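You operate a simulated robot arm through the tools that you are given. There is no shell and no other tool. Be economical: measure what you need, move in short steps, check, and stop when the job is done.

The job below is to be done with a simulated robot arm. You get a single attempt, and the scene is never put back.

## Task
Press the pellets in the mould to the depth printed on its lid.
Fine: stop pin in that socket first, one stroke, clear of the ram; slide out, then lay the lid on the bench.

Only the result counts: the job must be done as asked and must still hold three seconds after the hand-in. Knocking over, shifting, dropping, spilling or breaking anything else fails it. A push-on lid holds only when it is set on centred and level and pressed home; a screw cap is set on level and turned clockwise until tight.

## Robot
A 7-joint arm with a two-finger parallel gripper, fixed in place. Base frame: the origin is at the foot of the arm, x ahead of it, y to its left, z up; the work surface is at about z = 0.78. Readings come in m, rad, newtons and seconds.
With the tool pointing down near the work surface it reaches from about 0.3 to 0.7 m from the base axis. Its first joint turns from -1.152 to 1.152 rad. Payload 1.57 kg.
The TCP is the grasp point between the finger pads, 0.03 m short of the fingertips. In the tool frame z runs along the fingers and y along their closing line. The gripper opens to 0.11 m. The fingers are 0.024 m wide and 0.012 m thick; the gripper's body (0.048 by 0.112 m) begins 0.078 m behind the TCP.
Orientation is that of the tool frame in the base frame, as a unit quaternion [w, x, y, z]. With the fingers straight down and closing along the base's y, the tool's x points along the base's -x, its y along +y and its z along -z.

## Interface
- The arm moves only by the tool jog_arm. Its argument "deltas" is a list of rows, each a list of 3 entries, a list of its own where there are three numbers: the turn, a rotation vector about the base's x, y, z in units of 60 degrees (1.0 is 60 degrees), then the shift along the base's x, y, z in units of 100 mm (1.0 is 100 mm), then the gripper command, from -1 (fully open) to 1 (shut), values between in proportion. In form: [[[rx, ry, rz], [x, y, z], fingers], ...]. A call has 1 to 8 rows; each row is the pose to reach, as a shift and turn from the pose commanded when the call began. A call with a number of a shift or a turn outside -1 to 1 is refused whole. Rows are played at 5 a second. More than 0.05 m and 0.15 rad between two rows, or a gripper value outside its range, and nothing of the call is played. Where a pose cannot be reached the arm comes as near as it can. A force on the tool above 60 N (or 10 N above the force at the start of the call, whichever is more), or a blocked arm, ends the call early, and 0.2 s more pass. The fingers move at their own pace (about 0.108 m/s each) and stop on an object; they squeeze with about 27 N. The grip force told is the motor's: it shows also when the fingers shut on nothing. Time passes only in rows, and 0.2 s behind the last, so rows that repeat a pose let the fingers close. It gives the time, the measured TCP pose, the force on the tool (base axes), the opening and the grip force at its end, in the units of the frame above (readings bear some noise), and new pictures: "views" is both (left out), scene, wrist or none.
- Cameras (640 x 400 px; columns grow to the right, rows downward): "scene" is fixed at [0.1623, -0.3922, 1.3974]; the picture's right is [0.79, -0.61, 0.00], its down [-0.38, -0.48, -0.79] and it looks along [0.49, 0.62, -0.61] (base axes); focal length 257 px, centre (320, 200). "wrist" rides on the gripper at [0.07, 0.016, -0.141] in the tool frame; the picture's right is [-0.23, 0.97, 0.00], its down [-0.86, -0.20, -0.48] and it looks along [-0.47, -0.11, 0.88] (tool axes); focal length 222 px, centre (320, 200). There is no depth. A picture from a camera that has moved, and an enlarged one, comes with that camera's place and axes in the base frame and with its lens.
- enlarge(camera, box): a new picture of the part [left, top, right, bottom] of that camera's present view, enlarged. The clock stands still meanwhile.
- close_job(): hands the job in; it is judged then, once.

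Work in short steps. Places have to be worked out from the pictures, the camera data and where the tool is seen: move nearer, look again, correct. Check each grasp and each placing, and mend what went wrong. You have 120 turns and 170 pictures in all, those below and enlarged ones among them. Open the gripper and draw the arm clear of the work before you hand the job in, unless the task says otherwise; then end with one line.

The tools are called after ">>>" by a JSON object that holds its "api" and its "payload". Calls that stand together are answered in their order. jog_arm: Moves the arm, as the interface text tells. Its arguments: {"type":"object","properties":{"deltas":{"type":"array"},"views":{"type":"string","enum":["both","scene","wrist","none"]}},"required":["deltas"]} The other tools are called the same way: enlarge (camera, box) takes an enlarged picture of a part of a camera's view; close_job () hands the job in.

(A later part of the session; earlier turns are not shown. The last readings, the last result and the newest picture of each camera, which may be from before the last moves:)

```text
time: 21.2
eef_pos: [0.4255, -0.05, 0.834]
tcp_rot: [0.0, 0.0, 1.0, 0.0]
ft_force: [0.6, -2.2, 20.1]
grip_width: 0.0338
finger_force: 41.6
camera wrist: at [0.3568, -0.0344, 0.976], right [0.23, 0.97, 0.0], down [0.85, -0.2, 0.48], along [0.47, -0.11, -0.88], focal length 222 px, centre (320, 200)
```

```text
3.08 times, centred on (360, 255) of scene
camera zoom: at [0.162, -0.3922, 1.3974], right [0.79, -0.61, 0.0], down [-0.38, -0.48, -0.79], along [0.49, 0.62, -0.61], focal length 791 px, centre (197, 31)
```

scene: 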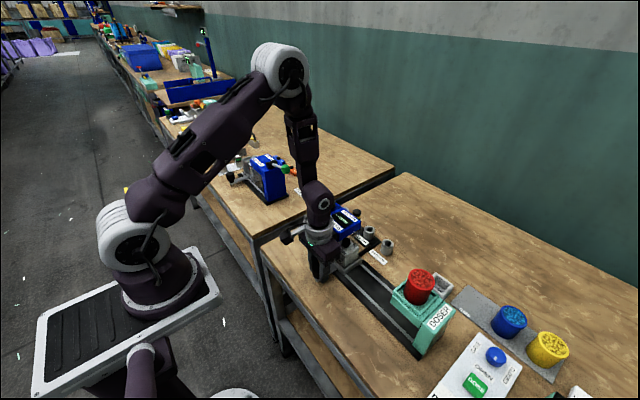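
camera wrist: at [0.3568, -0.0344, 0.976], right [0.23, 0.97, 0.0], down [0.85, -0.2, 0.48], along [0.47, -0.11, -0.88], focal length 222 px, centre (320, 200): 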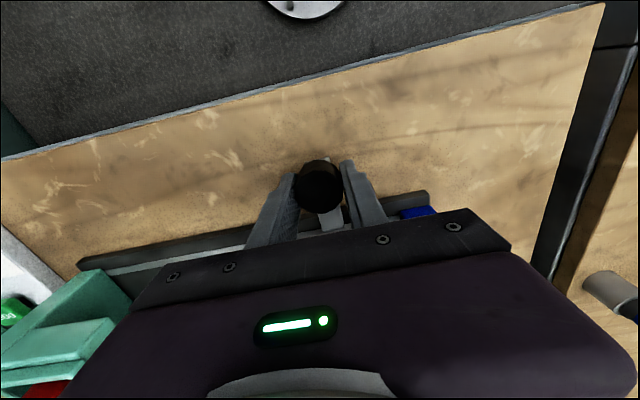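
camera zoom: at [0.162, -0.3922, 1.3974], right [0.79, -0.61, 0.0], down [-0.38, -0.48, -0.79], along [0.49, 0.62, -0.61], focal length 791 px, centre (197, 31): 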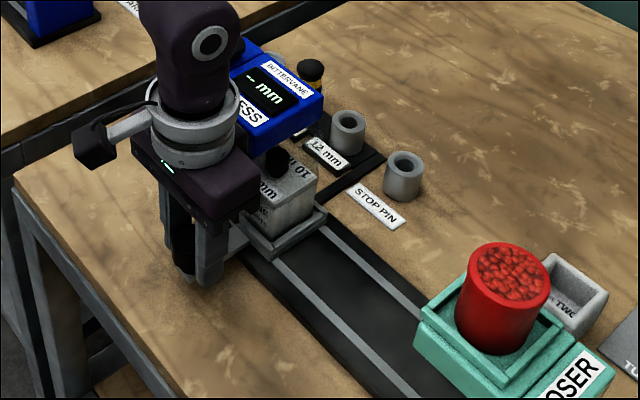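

The mould is entering beneath the head. I continue in small steps, easing z slightly, until the slide's end stop is felt.

>>> {"api": "jog_arm", "payload": {"deltas": [[[0, 0, 0], [0, 0.06, 0.015], 0.5], [[0, 0, 0], [0, 0.12, 0.015], 0.5], [[0, 0, 0], [0, 0.18, 0.015], 0.5], [[0, 0, 0], [0, 0.23, 0.015], 0.5], [[0, 0, 0], [0, 0.23, 0.015], 0.5]]}}

>>> {"api": "enlarge", "payload": {"camera": "scene", "box": [290, 190, 430, 320]}}

```text
time: 22.4
eef_pos: [0.4246, -0.0297, 0.8365]
tcp_rot: [0.0, 0.002, 1.0, -0.001]
ft_force: [1.5, -25.8, -33.4]
grip_width: 0.034
finger_force: 41.6
camera wrist: at [0.3568, -0.0136, 0.9777], right [0.23, 0.97, 0.0], down [0.85, -0.2, 0.48], along [0.47, -0.11, -0.88], focal length 222 px, centre (320, 200)
```

scene: 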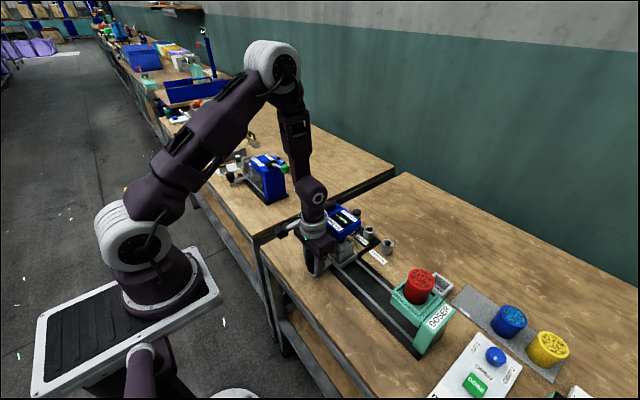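
wrist: 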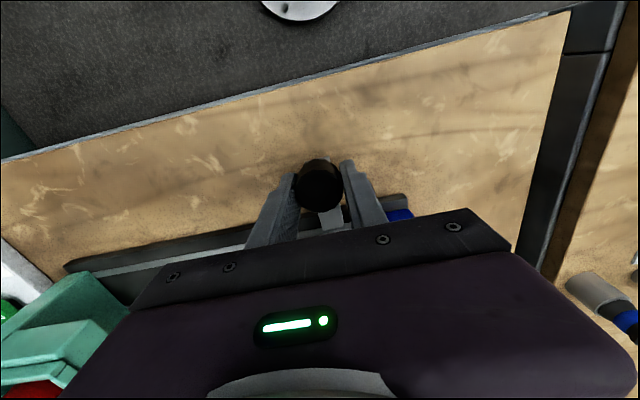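

```text
3.08 times, centred on (360, 255) of scene
camera zoom: at [0.1627, -0.3928, 1.3971], right [0.79, -0.61, 0.0], down [-0.38, -0.48, -0.79], along [0.48, 0.62, -0.61], focal length 791 px, centre (197, 31)
```

zoom: 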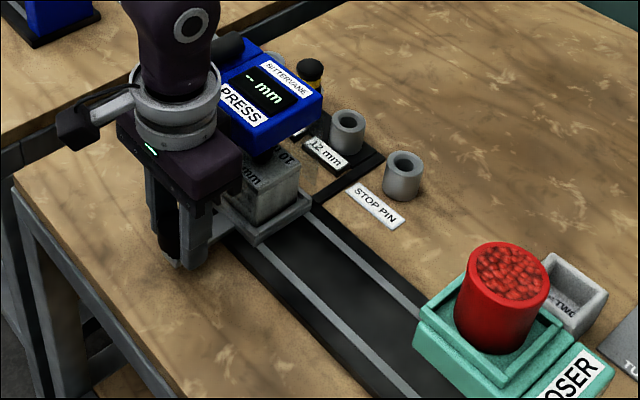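

A −26 N reaction in y at knob y≈−0.030: end stop reached, which matches the head's centre (y≈−0.027). I relax, release the knob and back away in −x, then up.

>>> {"api": "jog_arm", "payload": {"deltas": [[[0, 0, 0], [0, -0.01, -0.02], 0.5], [[0, 0, 0], [0, -0.01, -0.02], -0.36], [[0, 0, 0], [0, -0.01, -0.02], -0.36], [[0, 0, 0], [0, -0.01, -0.02], -0.36], [[0, 0, 0], [0, -0.01, 0.4], -0.36], [[0, 0, 0], [0, -0.01, 0.8], -0.36], [[0, 0, 0], [-0.3, -0.3, 1], -0.36], [[0, 0, 0], [-0.6, -0.6, 1], -0.36]]}}

>>> {"api": "enlarge", "payload": {"camera": "scene", "box": [290, 190, 400, 290]}}

```text
time: 24.2
eef_pos: [0.364, -0.088, 0.939]
tcp_rot: [0.001, -0.001, 1.0, 0.001]
ft_force: [1.1, -0.6, 0.4]
grip_width: 0.0747
finger_force: 0.0
camera wrist: at [0.2957, -0.0729, 1.0797], right [0.23, 0.97, 0.0], down [0.85, -0.2, 0.48], along [0.47, -0.11, -0.88], focal length 222 px, centre (320, 200)
```

scene: 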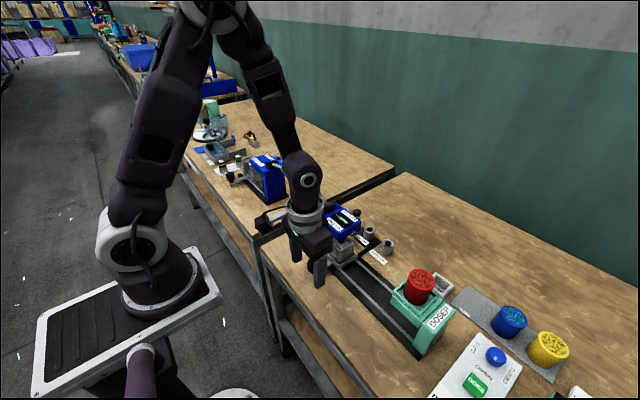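
wrist: 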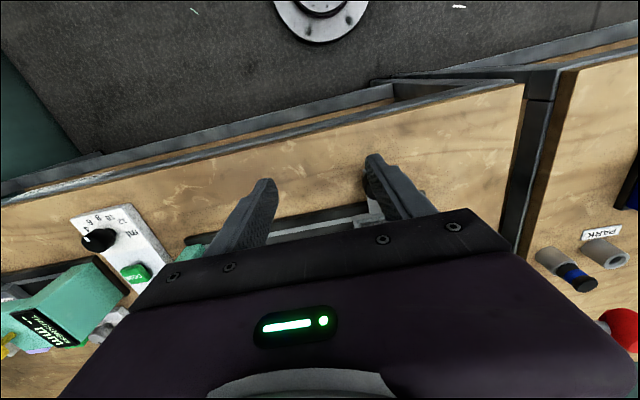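

```text
4.00 times, centred on (345, 240) of scene
camera zoom: at [0.1623, -0.3921, 1.3974], right [0.79, -0.61, 0.0], down [-0.38, -0.48, -0.79], along [0.49, 0.62, -0.61], focal length 1029 px, centre (220, 40)
```

zoom: 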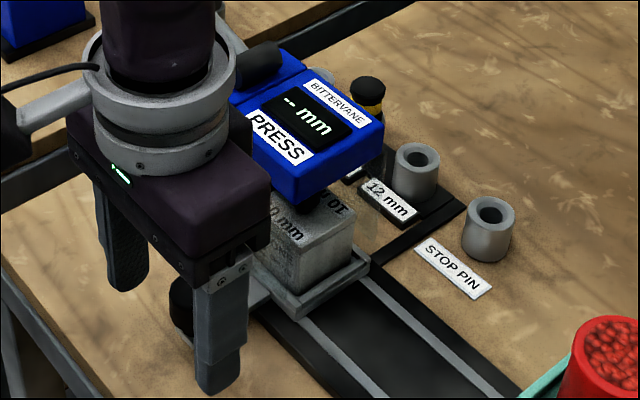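

The arm hides the press; I rise and travel over toward the lever ball, then view the lot.

>>> {"api": "jog_arm", "payload": {"deltas": [[[0, 0, 0], [0, 0, 0.5], 0.2], [[0, 0, 0], [0, 0, 1], 0.6], [[0, 0, 0], [0.3, 0.35, 1], 1], [[0, 0, 0], [0.6, 0.7, 1], 1], [[0, 0, 0], [0.8, 1, 1], 1], [[0, 0, 0], [0.8, 1, 1], 1]], "views": "none"}}

>>> {"api": "jog_arm", "payload": {"deltas": [[[0, 0, 0], [0.25, 0.4, 0.2], 1], [[0, 0, 0], [0.5, 0.8, 0.4], 1], [[0, 0, 0], [0.83, 1, 0.4], 1], [[0, 0, 0], [0.83, 1, 0.4], 1]]}}

>>> {"api": "enlarge", "payload": {"camera": "scene", "box": [280, 160, 420, 290]}}

```text
time: 25.6
eef_pos: [0.4433, 0.013, 1.0383]
tcp_rot: [-0.001, 0.0, 1.0, -0.001]
ft_force: [-0.6, -0.7, -0.3]
grip_width: 0.0
finger_force: 21.1
```

```text
refused: row 1 steps farther than a row can; nothing moved
```

```text
3.08 times, centred on (350, 225) of scene
camera zoom: at [0.1623, -0.3922, 1.3974], right [0.79, -0.61, 0.0], down [-0.38, -0.48, -0.79], along [0.49, 0.62, -0.61], focal length 791 px, centre (228, 123)
```

zoom: 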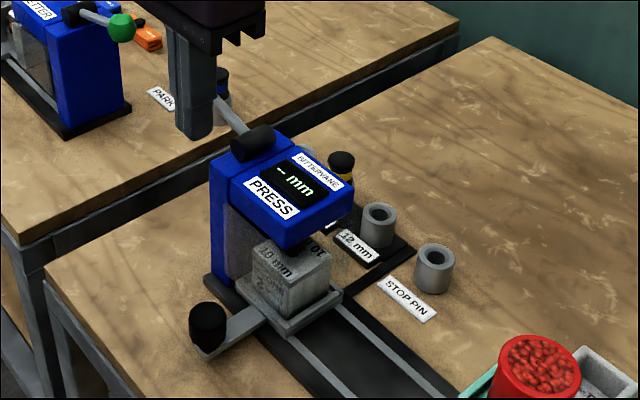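

The mould stands under the head. I repeat the refused move with smaller steps.

>>> {"api": "jog_arm", "payload": {"deltas": [[[0, 0, 0], [0.2, 0.35, 0.2], 1], [[0, 0, 0], [0.45, 0.7, 0.4], 1], [[0, 0, 0], [0.75, 1, 0.4], 1], [[0, 0, 0], [0.75, 1, 0.4], 1]]}}

>>> {"api": "enlarge", "payload": {"camera": "wrist", "box": [220, 70, 460, 220]}}

>>> {"api": "enlarge", "payload": {"camera": "scene", "box": [260, 140, 380, 250]}}

```text
time: 26.6
eef_pos: [0.5187, 0.1136, 1.0763]
tcp_rot: [0.0, 0.0, 1.0, 0.0]
ft_force: [0.2, 0.5, 0.2]
grip_width: 0.0
finger_force: 20.9
camera wrist: at [0.4505, 0.1295, 1.2192], right [0.23, 0.97, 0.0], down [0.86, -0.2, 0.48], along [0.47, -0.11, -0.88], focal length 222 px, centre (320, 200)
```

scene: 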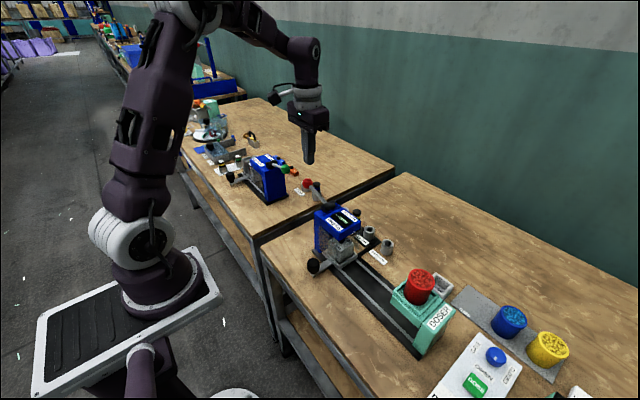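
wrist: 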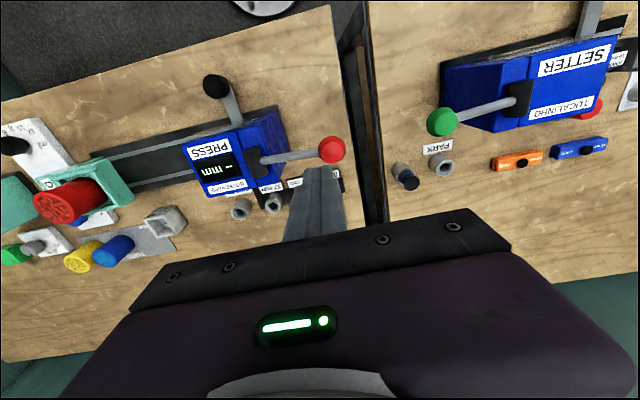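

```text
2.67 times, centred on (340, 145) of wrist
camera zoom: at [0.4505, 0.1295, 1.2192], right [0.23, 0.97, 0.0], down [0.86, -0.2, 0.48], along [0.47, -0.11, -0.88], focal length 592 px, centre (267, 347)
```

zoom: 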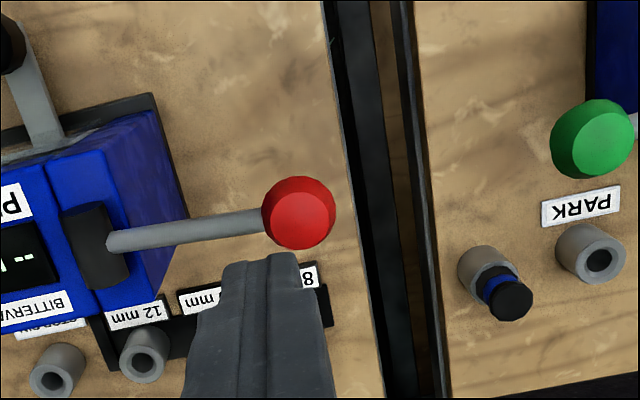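

```text
3.64 times, centred on (320, 195) of scene
camera zoom: at [0.1623, -0.3922, 1.3974], right [0.79, -0.61, 0.0], down [-0.38, -0.48, -0.79], along [0.49, 0.62, -0.61], focal length 935 px, centre (320, 218)
```

zoom: 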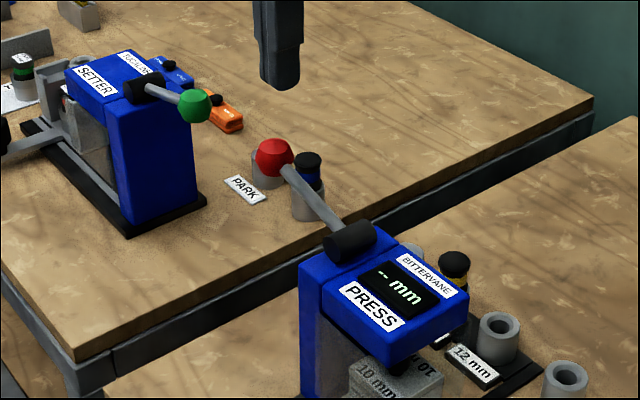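

Ball centre ≈ (0.526, 0.126, 0.968), radius ≈ 0.016; pivot ≈ (y 0.029, z 0.946), so lever ~0.1 m slightly raised. I put the closed fingertips just above the ball.

>>> {"api": "jog_arm", "payload": {"deltas": [[[0, 0, 0], [0.07, 0.13, -0.2], 1], [[0, 0, 0], [0.07, 0.13, -0.45], 1], [[0, 0, 0], [0.07, 0.13, -0.45], 1]]}}

>>> {"api": "enlarge", "payload": {"camera": "wrist", "box": [240, 100, 400, 220]}}

>>> {"api": "enlarge", "payload": {"camera": "scene", "box": [270, 150, 350, 220]}}

```text
time: 27.4
eef_pos: [0.5274, 0.1241, 1.0312]
tcp_rot: [0.0, 0.0, 1.0, 0.0]
ft_force: [-0.6, 0.1, 0.3]
grip_width: 0.0001
finger_force: 21.8
camera wrist: at [0.4577, 0.1408, 1.174], right [0.23, 0.97, 0.0], down [0.86, -0.2, 0.48], along [0.47, -0.11, -0.88], focal length 222 px, centre (320, 200)
```

scene: 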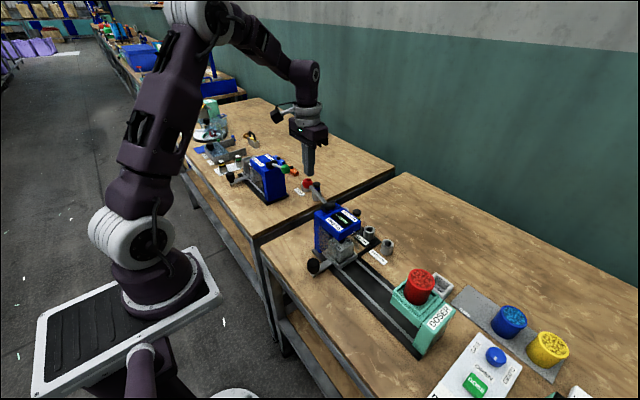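
wrist: 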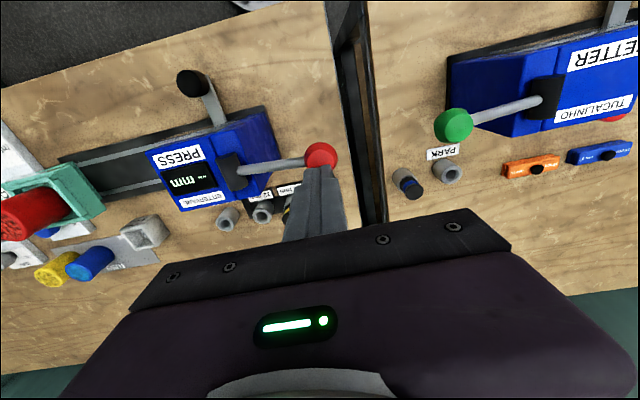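

```text
3.33 times, centred on (320, 160) of wrist
camera zoom: at [0.4577, 0.1408, 1.174], right [0.23, 0.97, 0.0], down [0.86, -0.2, 0.48], along [0.47, -0.11, -0.88], focal length 740 px, centre (320, 333)
```

zoom: 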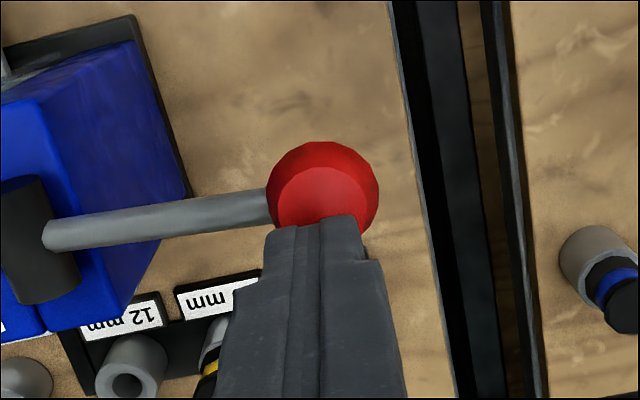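

```text
5.71 times, centred on (310, 185) of scene
camera zoom: at [0.1623, -0.3922, 1.3974], right [0.79, -0.61, 0.0], down [-0.38, -0.48, -0.79], along [0.49, 0.62, -0.61], focal length 1470 px, centre (377, 286)
```

zoom: 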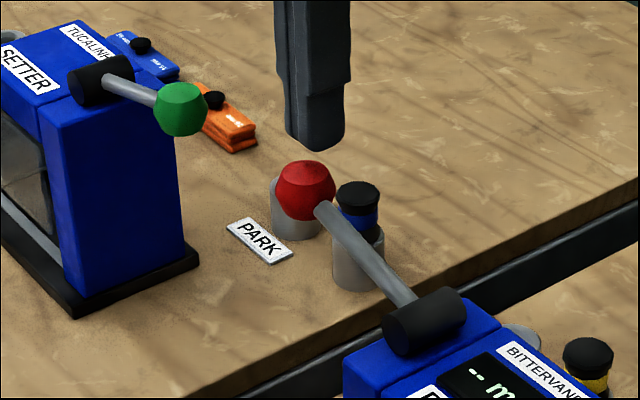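

Tips are right above the ball. I push down slowly along the arc, first ~40 mm, and read force and display.

>>> {"api": "jog_arm", "payload": {"deltas": [[[0, 0, 0], [-0.03, 0.02, -0.13], 1], [[0, 0, 0], [-0.03, 0.02, -0.2], 1], [[0, 0, 0], [-0.03, 0.025, -0.27], 1], [[0, 0, 0], [-0.03, 0.03, -0.34], 1], [[0, 0, 0], [-0.03, 0.03, -0.41], 1], [[0, 0, 0], [-0.03, 0.03, -0.48], 1]]}}

>>> {"api": "enlarge", "payload": {"camera": "scene", "box": [280, 150, 400, 270]}}

```text
time: 28.8
eef_pos: [0.5239, 0.1291, 0.9846]
tcp_rot: [0.0, 0.001, 1.0, 0.0]
ft_force: [-0.2, 0.3, 0.9]
grip_width: 0.0
finger_force: 21.6
camera wrist: at [0.4558, 0.1445, 1.1256], right [0.23, 0.97, 0.0], down [0.86, -0.2, 0.48], along [0.47, -0.11, -0.88], focal length 222 px, centre (320, 200)
```

scene: 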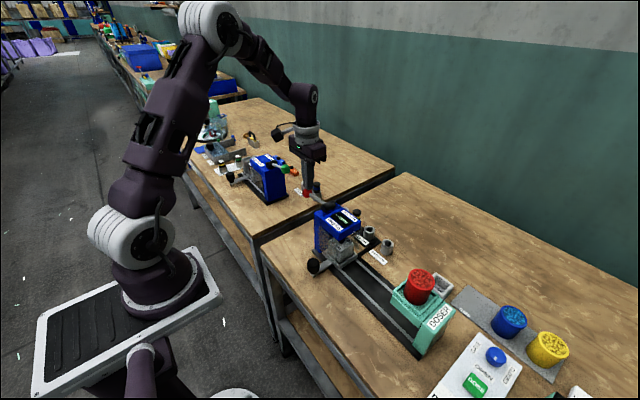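
wrist: 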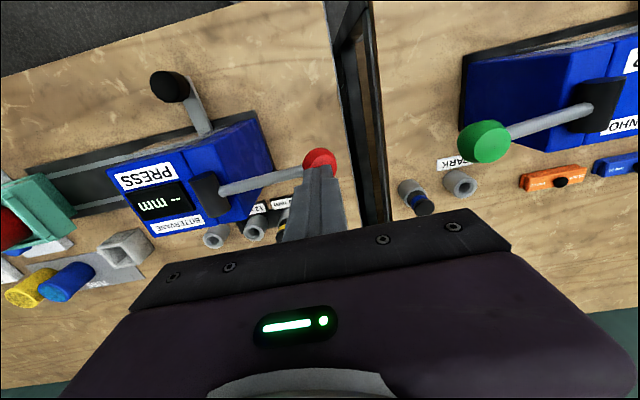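

```text
3.33 times, centred on (340, 210) of scene
camera zoom: at [0.1622, -0.3922, 1.3974], right [0.79, -0.61, 0.0], down [-0.38, -0.48, -0.79], along [0.49, 0.62, -0.61], focal length 857 px, centre (253, 167)
```

zoom: 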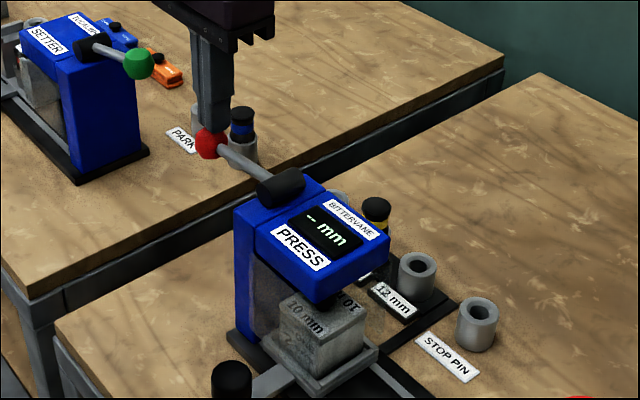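

The lever follows (ball now z≈0.937), little force, display unchanged. I continue along the arc.

>>> {"api": "jog_arm", "payload": {"deltas": [[[0, 0, 0], [0, -0.015, -0.09], 1], [[0, 0, 0], [0, -0.03, -0.17], 1], [[0, 0, 0], [0, -0.06, -0.25], 1], [[0, 0, 0], [0, -0.09, -0.33], 1], [[0, 0, 0], [0, -0.13, -0.4], 1], [[0, 0, 0], [0, -0.17, -0.47], 1]]}}

>>> {"api": "enlarge", "payload": {"camera": "scene", "box": [280, 150, 400, 270]}}

```text
time: 29.6
eef_pos: [0.523, 0.1253, 0.965]
tcp_rot: [0.003, 0.001, 1.0, 0.002]
ft_force: [-11.3, -1.3, 25.7]
grip_width: 0.0002
finger_force: 21.4
stopped in row 4: the force on the tool passed its limit (the readings are from after the stop); the commanded pose is now the measured one
camera wrist: at [0.4546, 0.1403, 1.1063], right [0.23, 0.97, 0.01], down [0.85, -0.2, 0.48], along [0.47, -0.1, -0.88], focal length 222 px, centre (320, 200)
```

scene: 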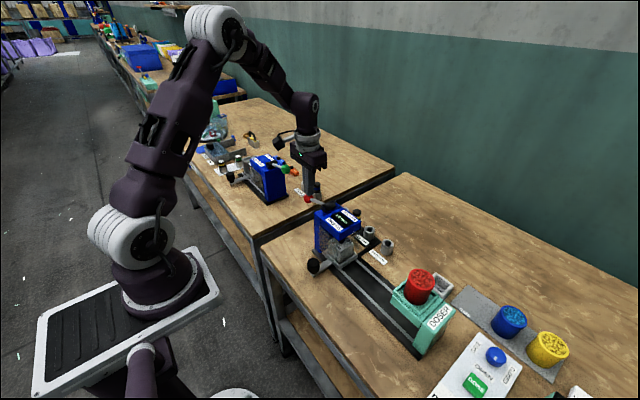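
wrist: 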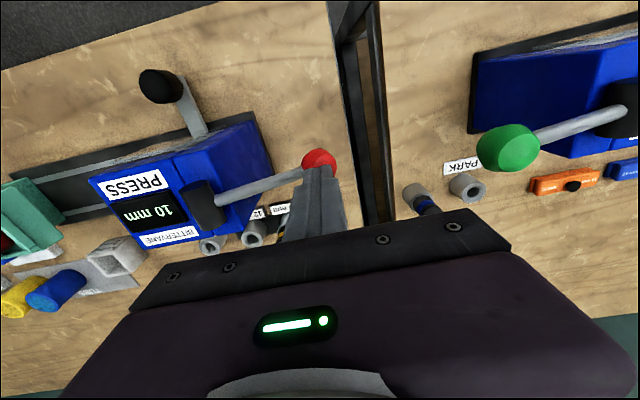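

```text
3.33 times, centred on (340, 210) of scene
camera zoom: at [0.1615, -0.3923, 1.3974], right [0.79, -0.61, 0.0], down [-0.38, -0.48, -0.79], along [0.49, 0.62, -0.61], focal length 857 px, centre (253, 167)
```

zoom: 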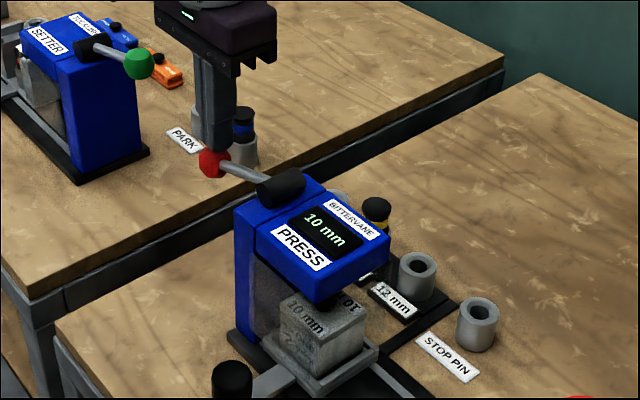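

The display reads 10 mm and the lever hit the stop. I raise the hand slowly, following the lever, to see whether it returns.

>>> {"api": "jog_arm", "payload": {"deltas": [[[0, 0, 0], [0, 0.01, 0.1], 1], [[0, 0, 0], [0, 0.02, 0.2], 1], [[0, 0, 0], [0, 0.02, 0.35], 1], [[0, 0, 0], [0, 0, 0.5], 1], [[0, 0, 0], [0, 0, 0.65], 1], [[0, 0, 0], [0, 0, 0.9], 1]]}}

>>> {"api": "enlarge", "payload": {"camera": "scene", "box": [280, 150, 400, 270]}}

```text
time: 31.0
eef_pos: [0.5242, 0.1257, 1.0538]
tcp_rot: [0.002, 0.001, 1.0, 0.003]
ft_force: [-0.1, -0.2, 0.2]
grip_width: 0.0
finger_force: 21.7
camera wrist: at [0.4559, 0.1402, 1.1956], right [0.23, 0.97, 0.01], down [0.85, -0.2, 0.48], along [0.47, -0.1, -0.88], focal length 222 px, centre (320, 200)
```

scene: 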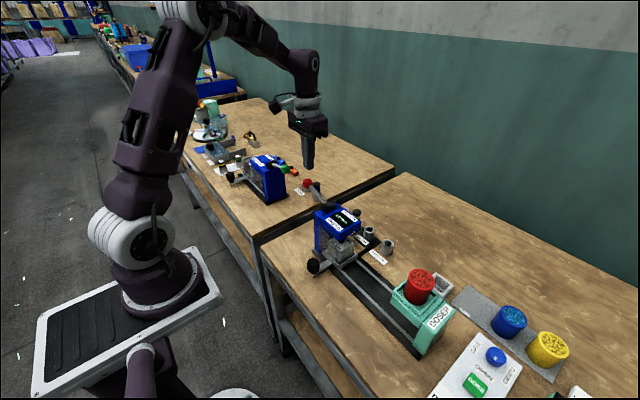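
wrist: 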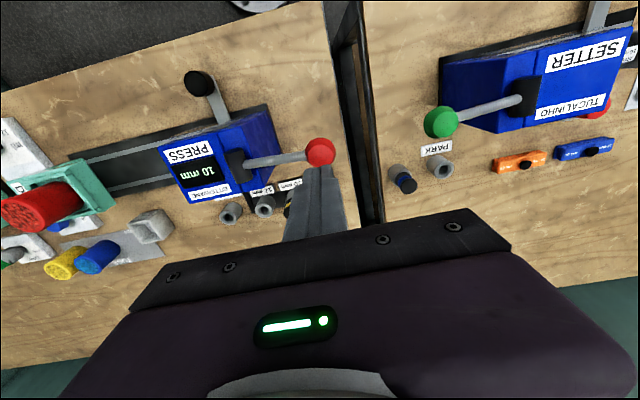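

```text
3.33 times, centred on (340, 210) of scene
camera zoom: at [0.1623, -0.3922, 1.3974], right [0.79, -0.61, 0.0], down [-0.38, -0.48, -0.79], along [0.49, 0.62, -0.61], focal length 857 px, centre (253, 167)
```

zoom: 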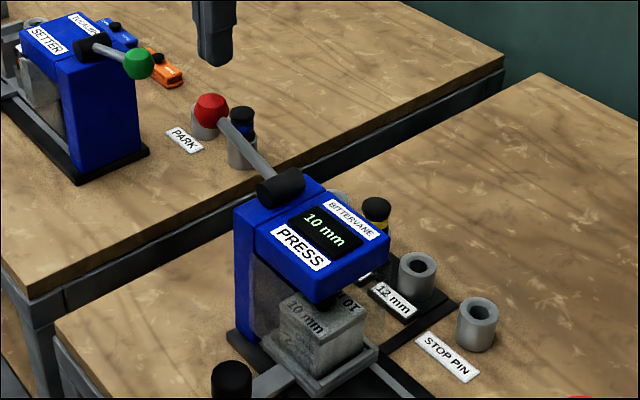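

The lever sprang back up, 10 mm recorded. Now back to the handle knob at (0.4245, -0.030): travel high, with the gripper opening.

>>> {"api": "jog_arm", "payload": {"deltas": [[[0, 0, 0], [-0.2, -0.3, 0.2], 0.4], [[0, 0, 0], [-0.4, -0.6, 0.2], 0], [[0, 0, 0], [-0.7, -0.9, 0.2], -0.36], [[0, 0, 0], [-1, -1, 0.2], -0.36], [[0, 0, 0], [-1, -1, 0.2], -0.36]], "views": "none"}}

>>> {"api": "jog_arm", "payload": {"deltas": [[[0, 0, 0], [0, -0.4, -0.1], -0.36], [[0, 0, 0], [0, -0.555, -0.5], -0.36], [[0, 0, 0], [0, -0.555, -0.95], -0.36], [[0, 0, 0], [0, -0.555, -1], -0.36], [[0, 0, 0], [0, -0.555, -1], -0.36]]}}

>>> {"api": "enlarge", "payload": {"camera": "wrist", "box": [200, 80, 480, 255]}}

```text
time: 32.2
eef_pos: [0.4237, 0.0253, 1.0752]
tcp_rot: [0.003, 0.001, 1.0, 0.002]
ft_force: [0.4, 0.2, 0.2]
grip_width: 0.0749
finger_force: 0.0
```

```text
time: 33.4
eef_pos: [0.4254, -0.0312, 0.9727]
tcp_rot: [0.003, 0.001, 1.0, 0.003]
ft_force: [0.4, -1.0, -0.3]
grip_width: 0.0747
finger_force: 0.0
camera wrist: at [0.3569, -0.0153, 1.1137], right [0.23, 0.97, 0.01], down [0.85, -0.2, 0.48], along [0.47, -0.1, -0.88], focal length 222 px, centre (320, 200)
```

scene: 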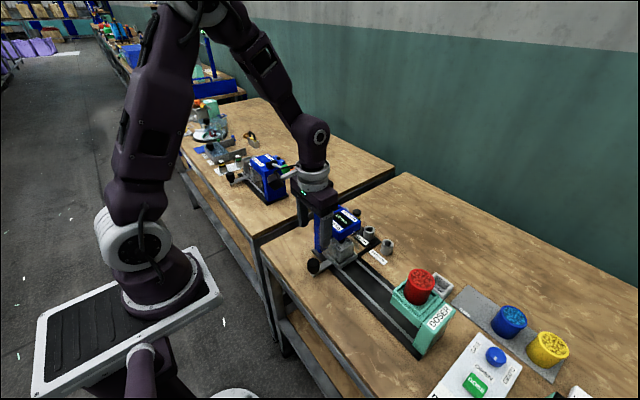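
wrist: 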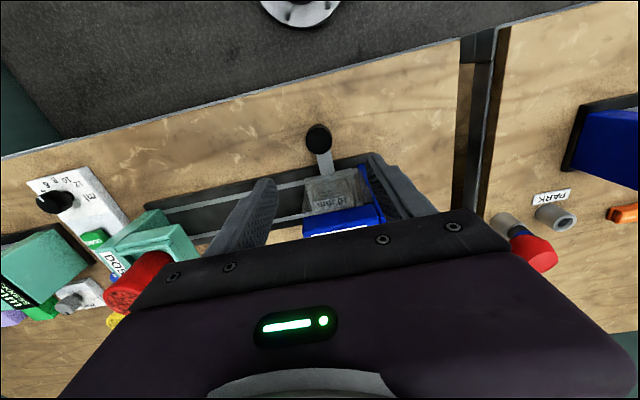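

```text
2.29 times, centred on (340, 168) of wrist
camera zoom: at [0.3569, -0.0153, 1.1137], right [0.23, 0.97, 0.01], down [0.85, -0.2, 0.48], along [0.47, -0.1, -0.88], focal length 508 px, centre (274, 274)
```

zoom: 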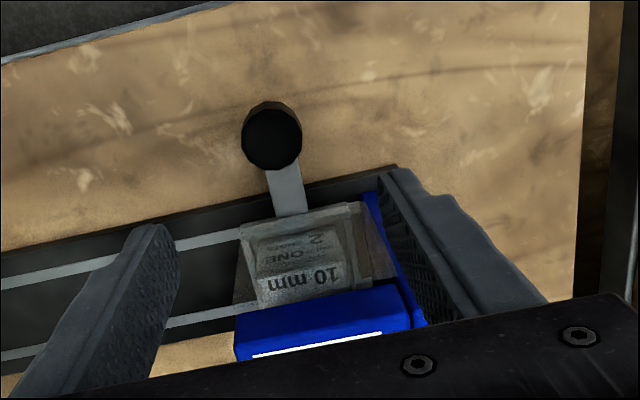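

Aligned with the knob. Lower to z≈0.836 (−0.137) in two calls, then grip.

>>> {"api": "jog_arm", "payload": {"deltas": [[[0, 0, 0], [0, 0.01, -0.45], -0.36], [[0, 0, 0], [0, 0.01, -0.9], -0.36], [[0, 0, 0], [0, 0.01, -1], -0.36]], "views": "none"}}

>>> {"api": "jog_arm", "payload": {"deltas": [[[0, 0, 0], [0, 0, -0.3], -0.36], [[0, 0, 0], [0, 0, -0.365], -0.36], [[0, 0, 0], [0, 0, -0.365], 0.5], [[0, 0, 0], [0, 0, -0.365], 0.5], [[0, 0, 0], [0, 0, -0.365], 0.5]], "views": "wrist"}}

```text
time: 34.2
eef_pos: [0.4245, -0.0295, 0.8716]
tcp_rot: [0.002, 0.0, 1.0, 0.002]
ft_force: [-0.2, -0.4, -1.1]
grip_width: 0.0748
finger_force: 0.0
```

```text
time: 35.4
eef_pos: [0.4253, -0.0291, 0.8373]
tcp_rot: [0.003, 0.0, 1.0, 0.003]
ft_force: [1.1, -9.7, -3.2]
grip_width: 0.0361
finger_force: 5.1
camera wrist: at [0.3557, -0.0138, 0.979], right [0.23, 0.97, 0.01], down [0.85, -0.2, 0.48], along [0.47, -0.1, -0.88], focal length 222 px, centre (320, 200)
```

wrist: 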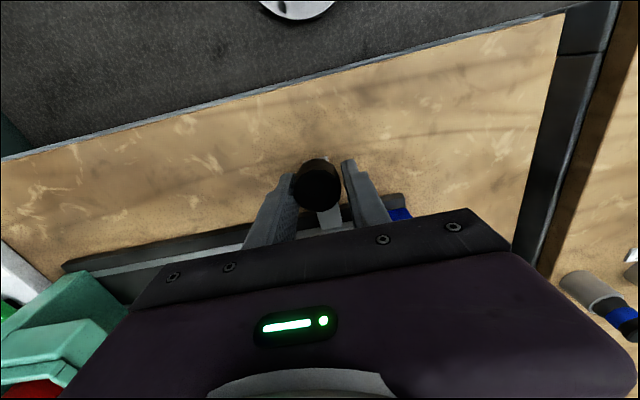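

The fingers are about closed; I slide back −y smoothly to the former position (y≈−0.15).

>>> {"api": "jog_arm", "payload": {"deltas": [[[0, 0, 0], [0, 0, -0.01], 0.6], [[0, 0, 0], [0, -0.05, -0.01], 0.6], [[0, 0, 0], [0, -0.2, -0.01], 0.6], [[0, 0, 0], [0, -0.36, -0.01], 0.6], [[0, 0, 0], [0, -0.52, -0.01], 0.6], [[0, 0, 0], [0, -0.68, -0.01], 0.6], [[0, 0, 0], [0, -0.84, -0.01], 0.6], [[0, 0, 0], [0, -1, -0.01], 0.6]]}}

>>> {"api": "enlarge", "payload": {"camera": "scene", "box": [290, 190, 430, 320]}}

```text
time: 37.2
eef_pos: [0.4242, -0.1289, 0.836]
tcp_rot: [0.002, 0.0, 1.0, 0.002]
ft_force: [1.6, 0.6, -7.4]
grip_width: 0.0338
finger_force: 41.5
camera wrist: at [0.356, -0.1136, 0.9776], right [0.23, 0.97, 0.01], down [0.85, -0.2, 0.48], along [0.47, -0.1, -0.88], focal length 222 px, centre (320, 200)
```

scene: 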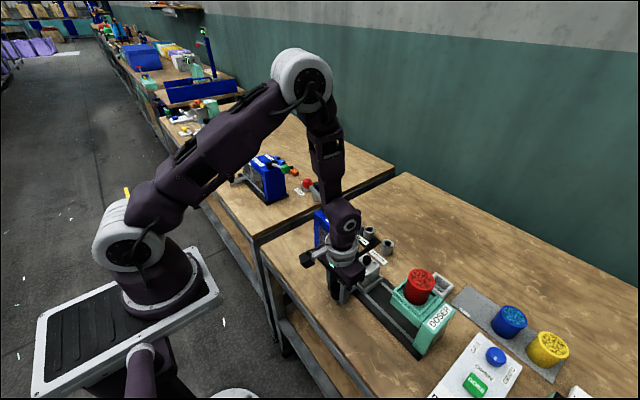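
wrist: 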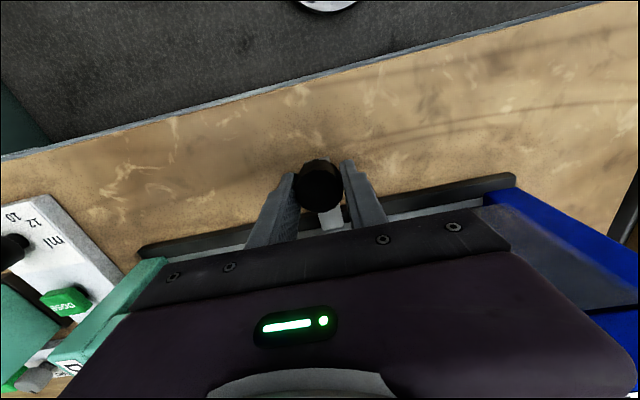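

```text
3.08 times, centred on (360, 255) of scene
camera zoom: at [0.1624, -0.3922, 1.3974], right [0.79, -0.61, 0.0], down [-0.38, -0.48, -0.79], along [0.49, 0.62, -0.61], focal length 791 px, centre (197, 31)
```

zoom: 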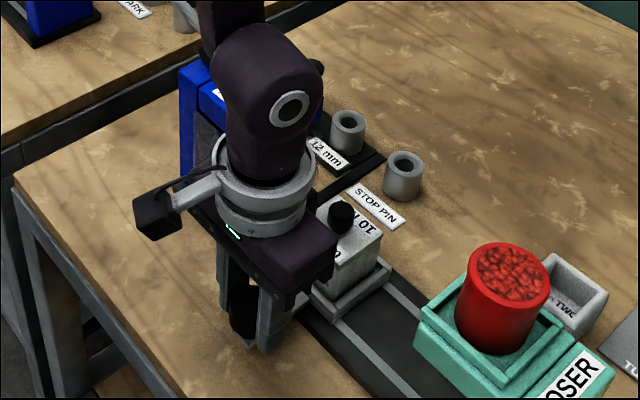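

I slide the last 23 mm to the original place, release and rise.

>>> {"api": "jog_arm", "payload": {"deltas": [[[0, 0, 0], [0, -0.12, 0], 0.6], [[0, 0, 0], [0, -0.23, 0], 0.6], [[0, 0, 0], [0, -0.23, 0], -0.36], [[0, 0, 0], [0, -0.23, 0], -0.36], [[0, 0, 0], [0, -0.23, 0], -0.36], [[0, 0, 0], [0, -0.23, 0.4], -0.36], [[0, 0, 0], [0, -0.23, 0.8], -0.36], [[0, 0, 0], [0, -0.23, 1], -0.36]], "views": "none"}}

>>> {"api": "jog_arm", "payload": {"deltas": [[[0, 0, 0], [0, 0, 0.5], -0.36], [[0, 0, 0], [0.3, 0, 0.8], -0.36], [[0, 0, 0], [0.6, 0, 0.8], -0.36], [[0, 0, 0], [0.9, 0, 0.8], -0.36], [[0, 0, 0], [0.9, 0, 0.8], -0.36]]}}

>>> {"api": "enlarge", "payload": {"camera": "wrist", "box": [220, 80, 460, 230]}}

>>> {"api": "enlarge", "payload": {"camera": "scene", "box": [310, 210, 430, 320]}}

```text
time: 39.0
eef_pos: [0.4266, -0.1531, 0.9371]
tcp_rot: [0.002, 0.0, 1.0, 0.003]
ft_force: [0.4, 0.5, -0.4]
grip_width: 0.0749
finger_force: 0.1
```

```text
time: 40.2
eef_pos: [0.5173, -0.1512, 1.0171]
tcp_rot: [0.003, 0.0, 1.0, 0.003]
ft_force: [0.5, -0.1, -0.1]
grip_width: 0.0749
finger_force: 0.0
camera wrist: at [0.4477, -0.1372, 1.1588], right [0.23, 0.97, 0.01], down [0.85, -0.2, 0.48], along [0.47, -0.1, -0.88], focal length 222 px, centre (320, 200)
```

scene: 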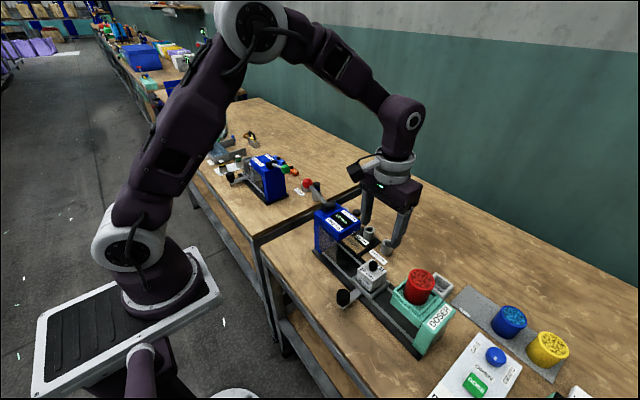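
wrist: 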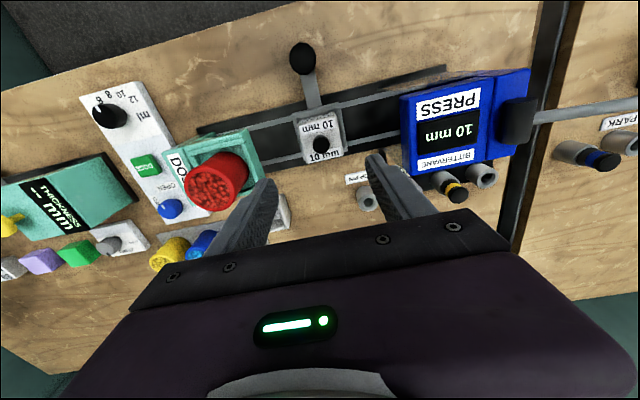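

```text
2.67 times, centred on (340, 155) of wrist
camera zoom: at [0.4477, -0.1372, 1.1588], right [0.23, 0.97, 0.01], down [0.85, -0.2, 0.48], along [0.47, -0.1, -0.88], focal length 592 px, centre (267, 320)
```

zoom: 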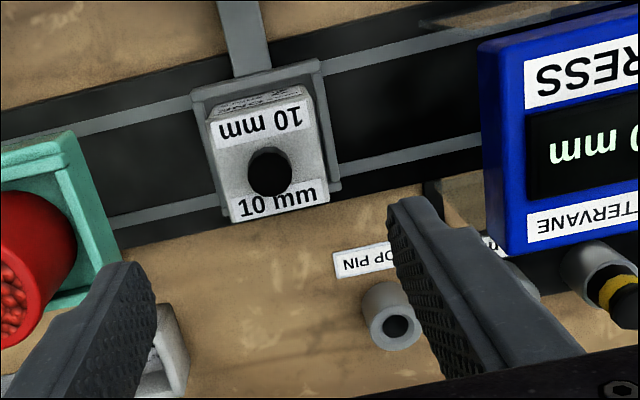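

```text
3.64 times, centred on (370, 265) of scene
camera zoom: at [0.1623, -0.3922, 1.3974], right [0.79, -0.61, 0.0], down [-0.38, -0.48, -0.79], along [0.49, 0.62, -0.61], focal length 935 px, centre (138, -36)
```

zoom: 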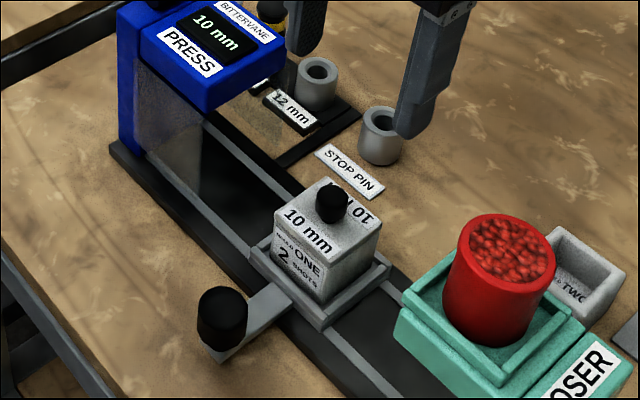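

Knob of the lid is at ≈(0.521, -0.153), top ≈0.875. I lower around it in two stages and close.

>>> {"api": "jog_arm", "payload": {"deltas": [[[0, 0, 0], [0.03, -0.01, -0.4], -0.1], [[0, 0, 0], [0.03, -0.01, -0.85], -0.1], [[0, 0, 0], [0.03, -0.01, -0.85], -0.1]]}}

>>> {"api": "enlarge", "payload": {"camera": "wrist", "box": [220, 80, 460, 230]}}

>>> {"api": "enlarge", "payload": {"camera": "scene", "box": [330, 210, 430, 310]}}

```text
time: 41.0
eef_pos: [0.5195, -0.1533, 0.9299]
tcp_rot: [0.003, 0.0, 1.0, 0.002]
ft_force: [0.3, 0.5, 0.4]
grip_width: 0.0606
finger_force: 0.0
camera wrist: at [0.4506, -0.1381, 1.0712], right [0.23, 0.97, 0.01], down [0.85, -0.2, 0.48], along [0.47, -0.1, -0.88], focal length 222 px, centre (320, 200)
```

scene: 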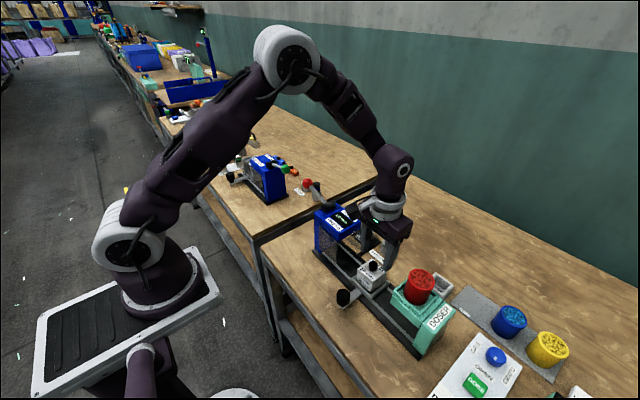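
wrist: 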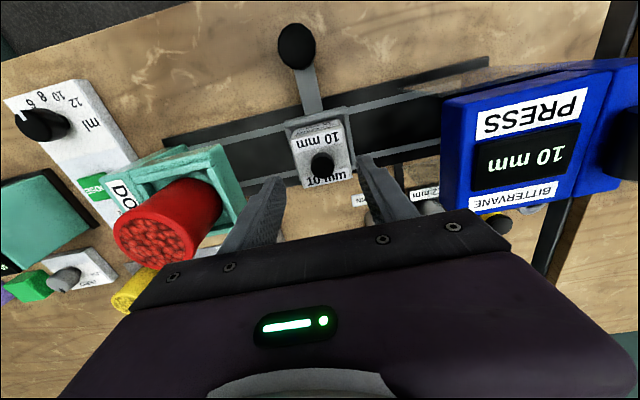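

```text
2.67 times, centred on (340, 155) of wrist
camera zoom: at [0.4506, -0.1381, 1.0712], right [0.23, 0.97, 0.01], down [0.85, -0.2, 0.48], along [0.47, -0.1, -0.88], focal length 592 px, centre (267, 320)
```

zoom: 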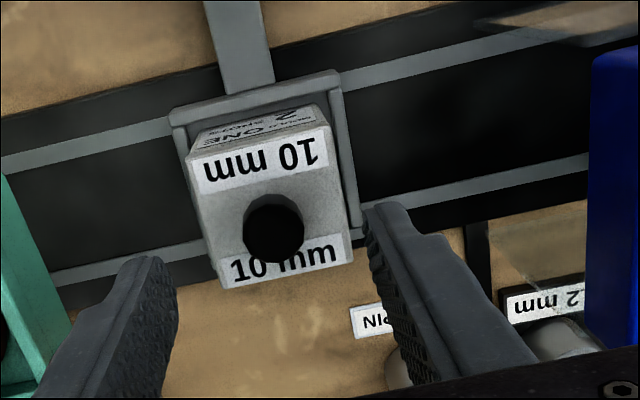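

```text
4.00 times, centred on (380, 260) of scene
camera zoom: at [0.1623, -0.3922, 1.3974], right [0.79, -0.61, 0.0], down [-0.38, -0.48, -0.79], along [0.49, 0.62, -0.61], focal length 1029 px, centre (80, -40)
```

zoom: 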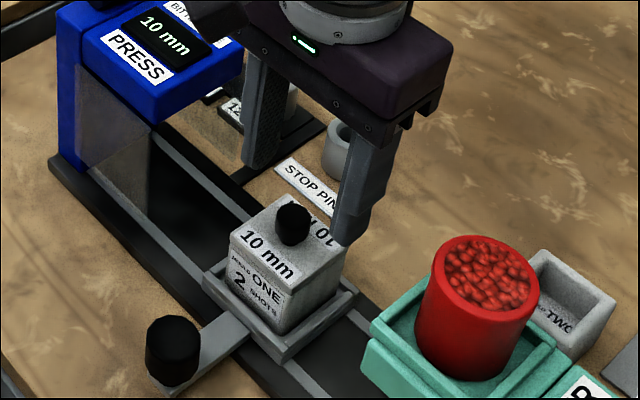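

Aligned. Lower to z≈0.890 (tips just above the lid top) and close on the knob.

>>> {"api": "jog_arm", "payload": {"deltas": [[[0, 0, 0], [0.02, 0.005, -0.25], -0.1], [[0, 0, 0], [0.02, 0.005, -0.4], -0.1], [[0, 0, 0], [0.02, 0.005, -0.4], 1], [[0, 0, 0], [0.02, 0.005, -0.4], 1], [[0, 0, 0], [0.02, 0.005, -0.4], 1]]}}

>>> {"api": "enlarge", "payload": {"camera": "scene", "box": [330, 210, 430, 310]}}

```text
time: 42.2
eef_pos: [0.5218, -0.1522, 0.8909]
tcp_rot: [0.003, 0.0, 1.0, 0.003]
ft_force: [-0.1, -0.3, 0.2]
grip_width: 0.0206
finger_force: 27.0
camera wrist: at [0.452, -0.1376, 1.0322], right [0.23, 0.97, 0.01], down [0.85, -0.2, 0.48], along [0.47, -0.1, -0.88], focal length 222 px, centre (320, 200)
```

scene: 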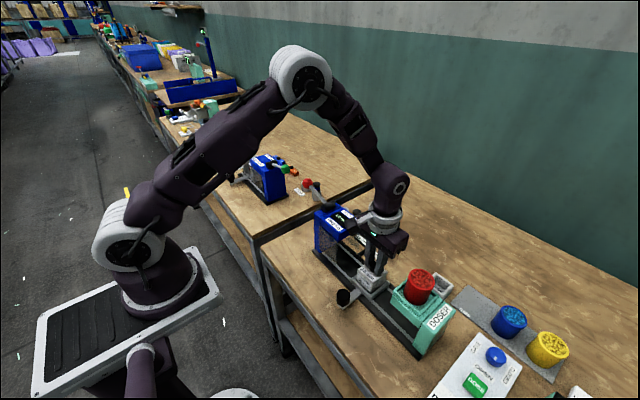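
wrist: 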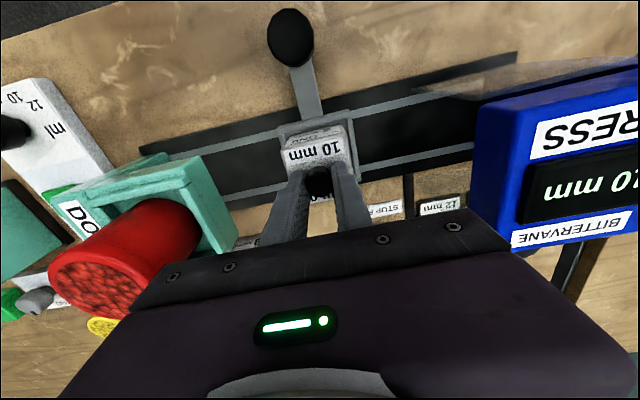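

```text
4.00 times, centred on (380, 260) of scene
camera zoom: at [0.1623, -0.3922, 1.3974], right [0.79, -0.61, 0.0], down [-0.38, -0.48, -0.79], along [0.49, 0.62, -0.61], focal length 1029 px, centre (80, -40)
```

zoom: 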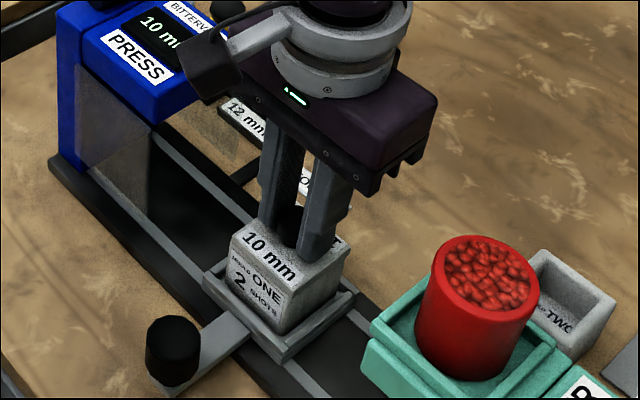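

Knob gripped (0.021). I lift slowly by 15 mm and check that only the lid rises.

>>> {"api": "jog_arm", "payload": {"deltas": [[[0, 0, 0], [0, 0, 0.03], 1], [[0, 0, 0], [0, 0, 0.06], 1], [[0, 0, 0], [0, 0, 0.1], 1], [[0, 0, 0], [0, 0, 0.15], 1], [[0, 0, 0], [0, 0, 0.15], 1]], "views": "none"}}

>>> {"api": "enlarge", "payload": {"camera": "scene", "box": [330, 210, 430, 310]}}

```text
time: 43.4
eef_pos: [0.5205, -0.1518, 0.9063]
tcp_rot: [0.003, 0.001, 1.0, 0.003]
ft_force: [-0.5, 0.4, -0.5]
grip_width: 0.0208
finger_force: 27.5
```

```text
4.00 times, centred on (380, 260) of scene
camera zoom: at [0.1623, -0.3922, 1.3974], right [0.79, -0.61, 0.0], down [-0.38, -0.48, -0.79], along [0.49, 0.62, -0.61], focal length 1029 px, centre (80, -40)
```

zoom: 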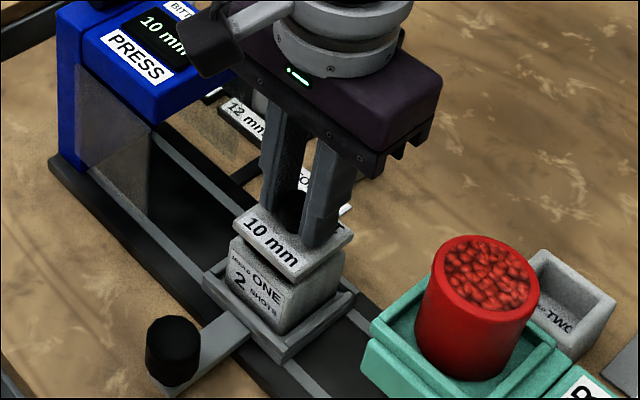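

Only the lid rises. I lift further and carry it to the free bench spot near (0.65, -0.168), between the empty pin holder and mould TWO.

>>> {"api": "jog_arm", "payload": {"deltas": [[[0, 0, 0], [0, 0, 0.3], 1], [[0, 0, 0], [0, 0, 0.6], 1], [[0, 0, 0], [0.35, -0.05, 0.6], 1], [[0, 0, 0], [0.7, -0.1, 0.6], 1], [[0, 0, 0], [1, -0.15, 0.6], 1], [[0, 0, 0], [1, -0.16, 0.6], 1]], "views": "none"}}

>>> {"api": "jog_arm", "payload": {"deltas": [[[0, 0, 0], [0.3, 0, 0], 1], [[0, 0, 0], [0.3, 0, -0.3], 1], [[0, 0, 0], [0.3, 0, -0.6], 1], [[0, 0, 0], [0.3, 0, -0.6], 1]]}}

>>> {"api": "enlarge", "payload": {"camera": "scene", "box": [330, 200, 470, 330]}}

>>> {"api": "enlarge", "payload": {"camera": "wrist", "box": [180, 50, 460, 225]}}

```text
time: 44.8
eef_pos: [0.6195, -0.1693, 0.966]
tcp_rot: [0.002, 0.001, 1.0, 0.003]
ft_force: [-0.8, -0.1, -0.5]
grip_width: 0.0208
finger_force: 27.2
```

```text
time: 45.8
eef_pos: [0.6499, -0.1686, 0.9045]
tcp_rot: [0.002, 0.001, 1.0, 0.003]
ft_force: [0.4, -0.4, -1.0]
grip_width: 0.0208
finger_force: 27.2
camera wrist: at [0.5817, -0.1537, 1.0468], right [0.23, 0.97, 0.01], down [0.85, -0.2, 0.48], along [0.47, -0.1, -0.88], focal length 222 px, centre (320, 200)
```

scene: 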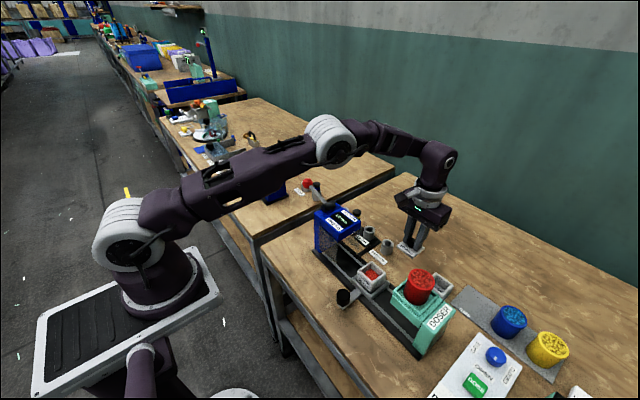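
wrist: 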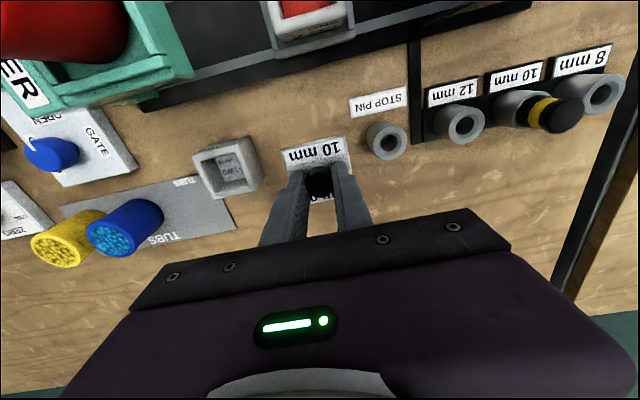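

```text
3.08 times, centred on (400, 265) of scene
camera zoom: at [0.1623, -0.3922, 1.3974], right [0.79, -0.61, 0.0], down [-0.38, -0.48, -0.79], along [0.49, 0.62, -0.61], focal length 791 px, centre (74, 0)
```

zoom: 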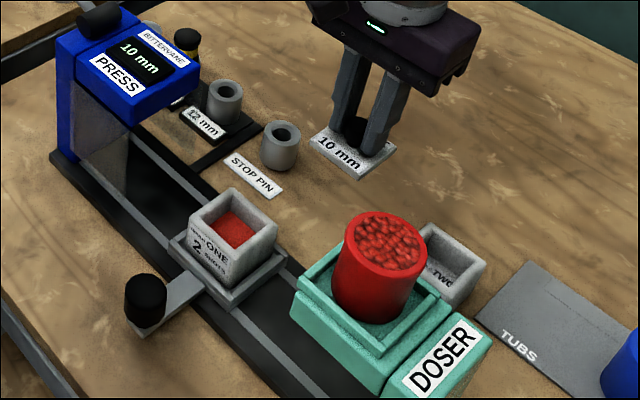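

```text
2.29 times, centred on (320, 138) of wrist
camera zoom: at [0.5817, -0.1537, 1.0468], right [0.23, 0.97, 0.01], down [0.85, -0.2, 0.48], along [0.47, -0.1, -0.88], focal length 508 px, centre (320, 343)
```

zoom: 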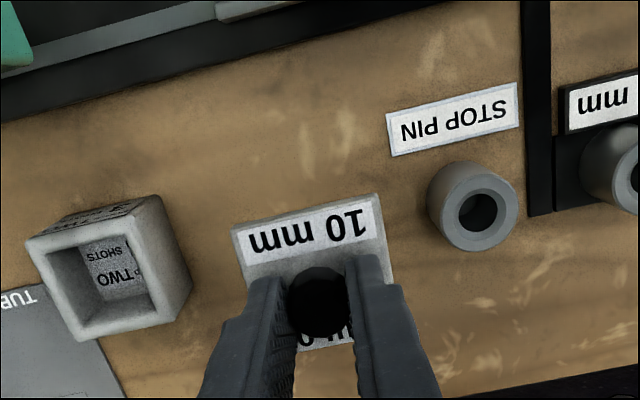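

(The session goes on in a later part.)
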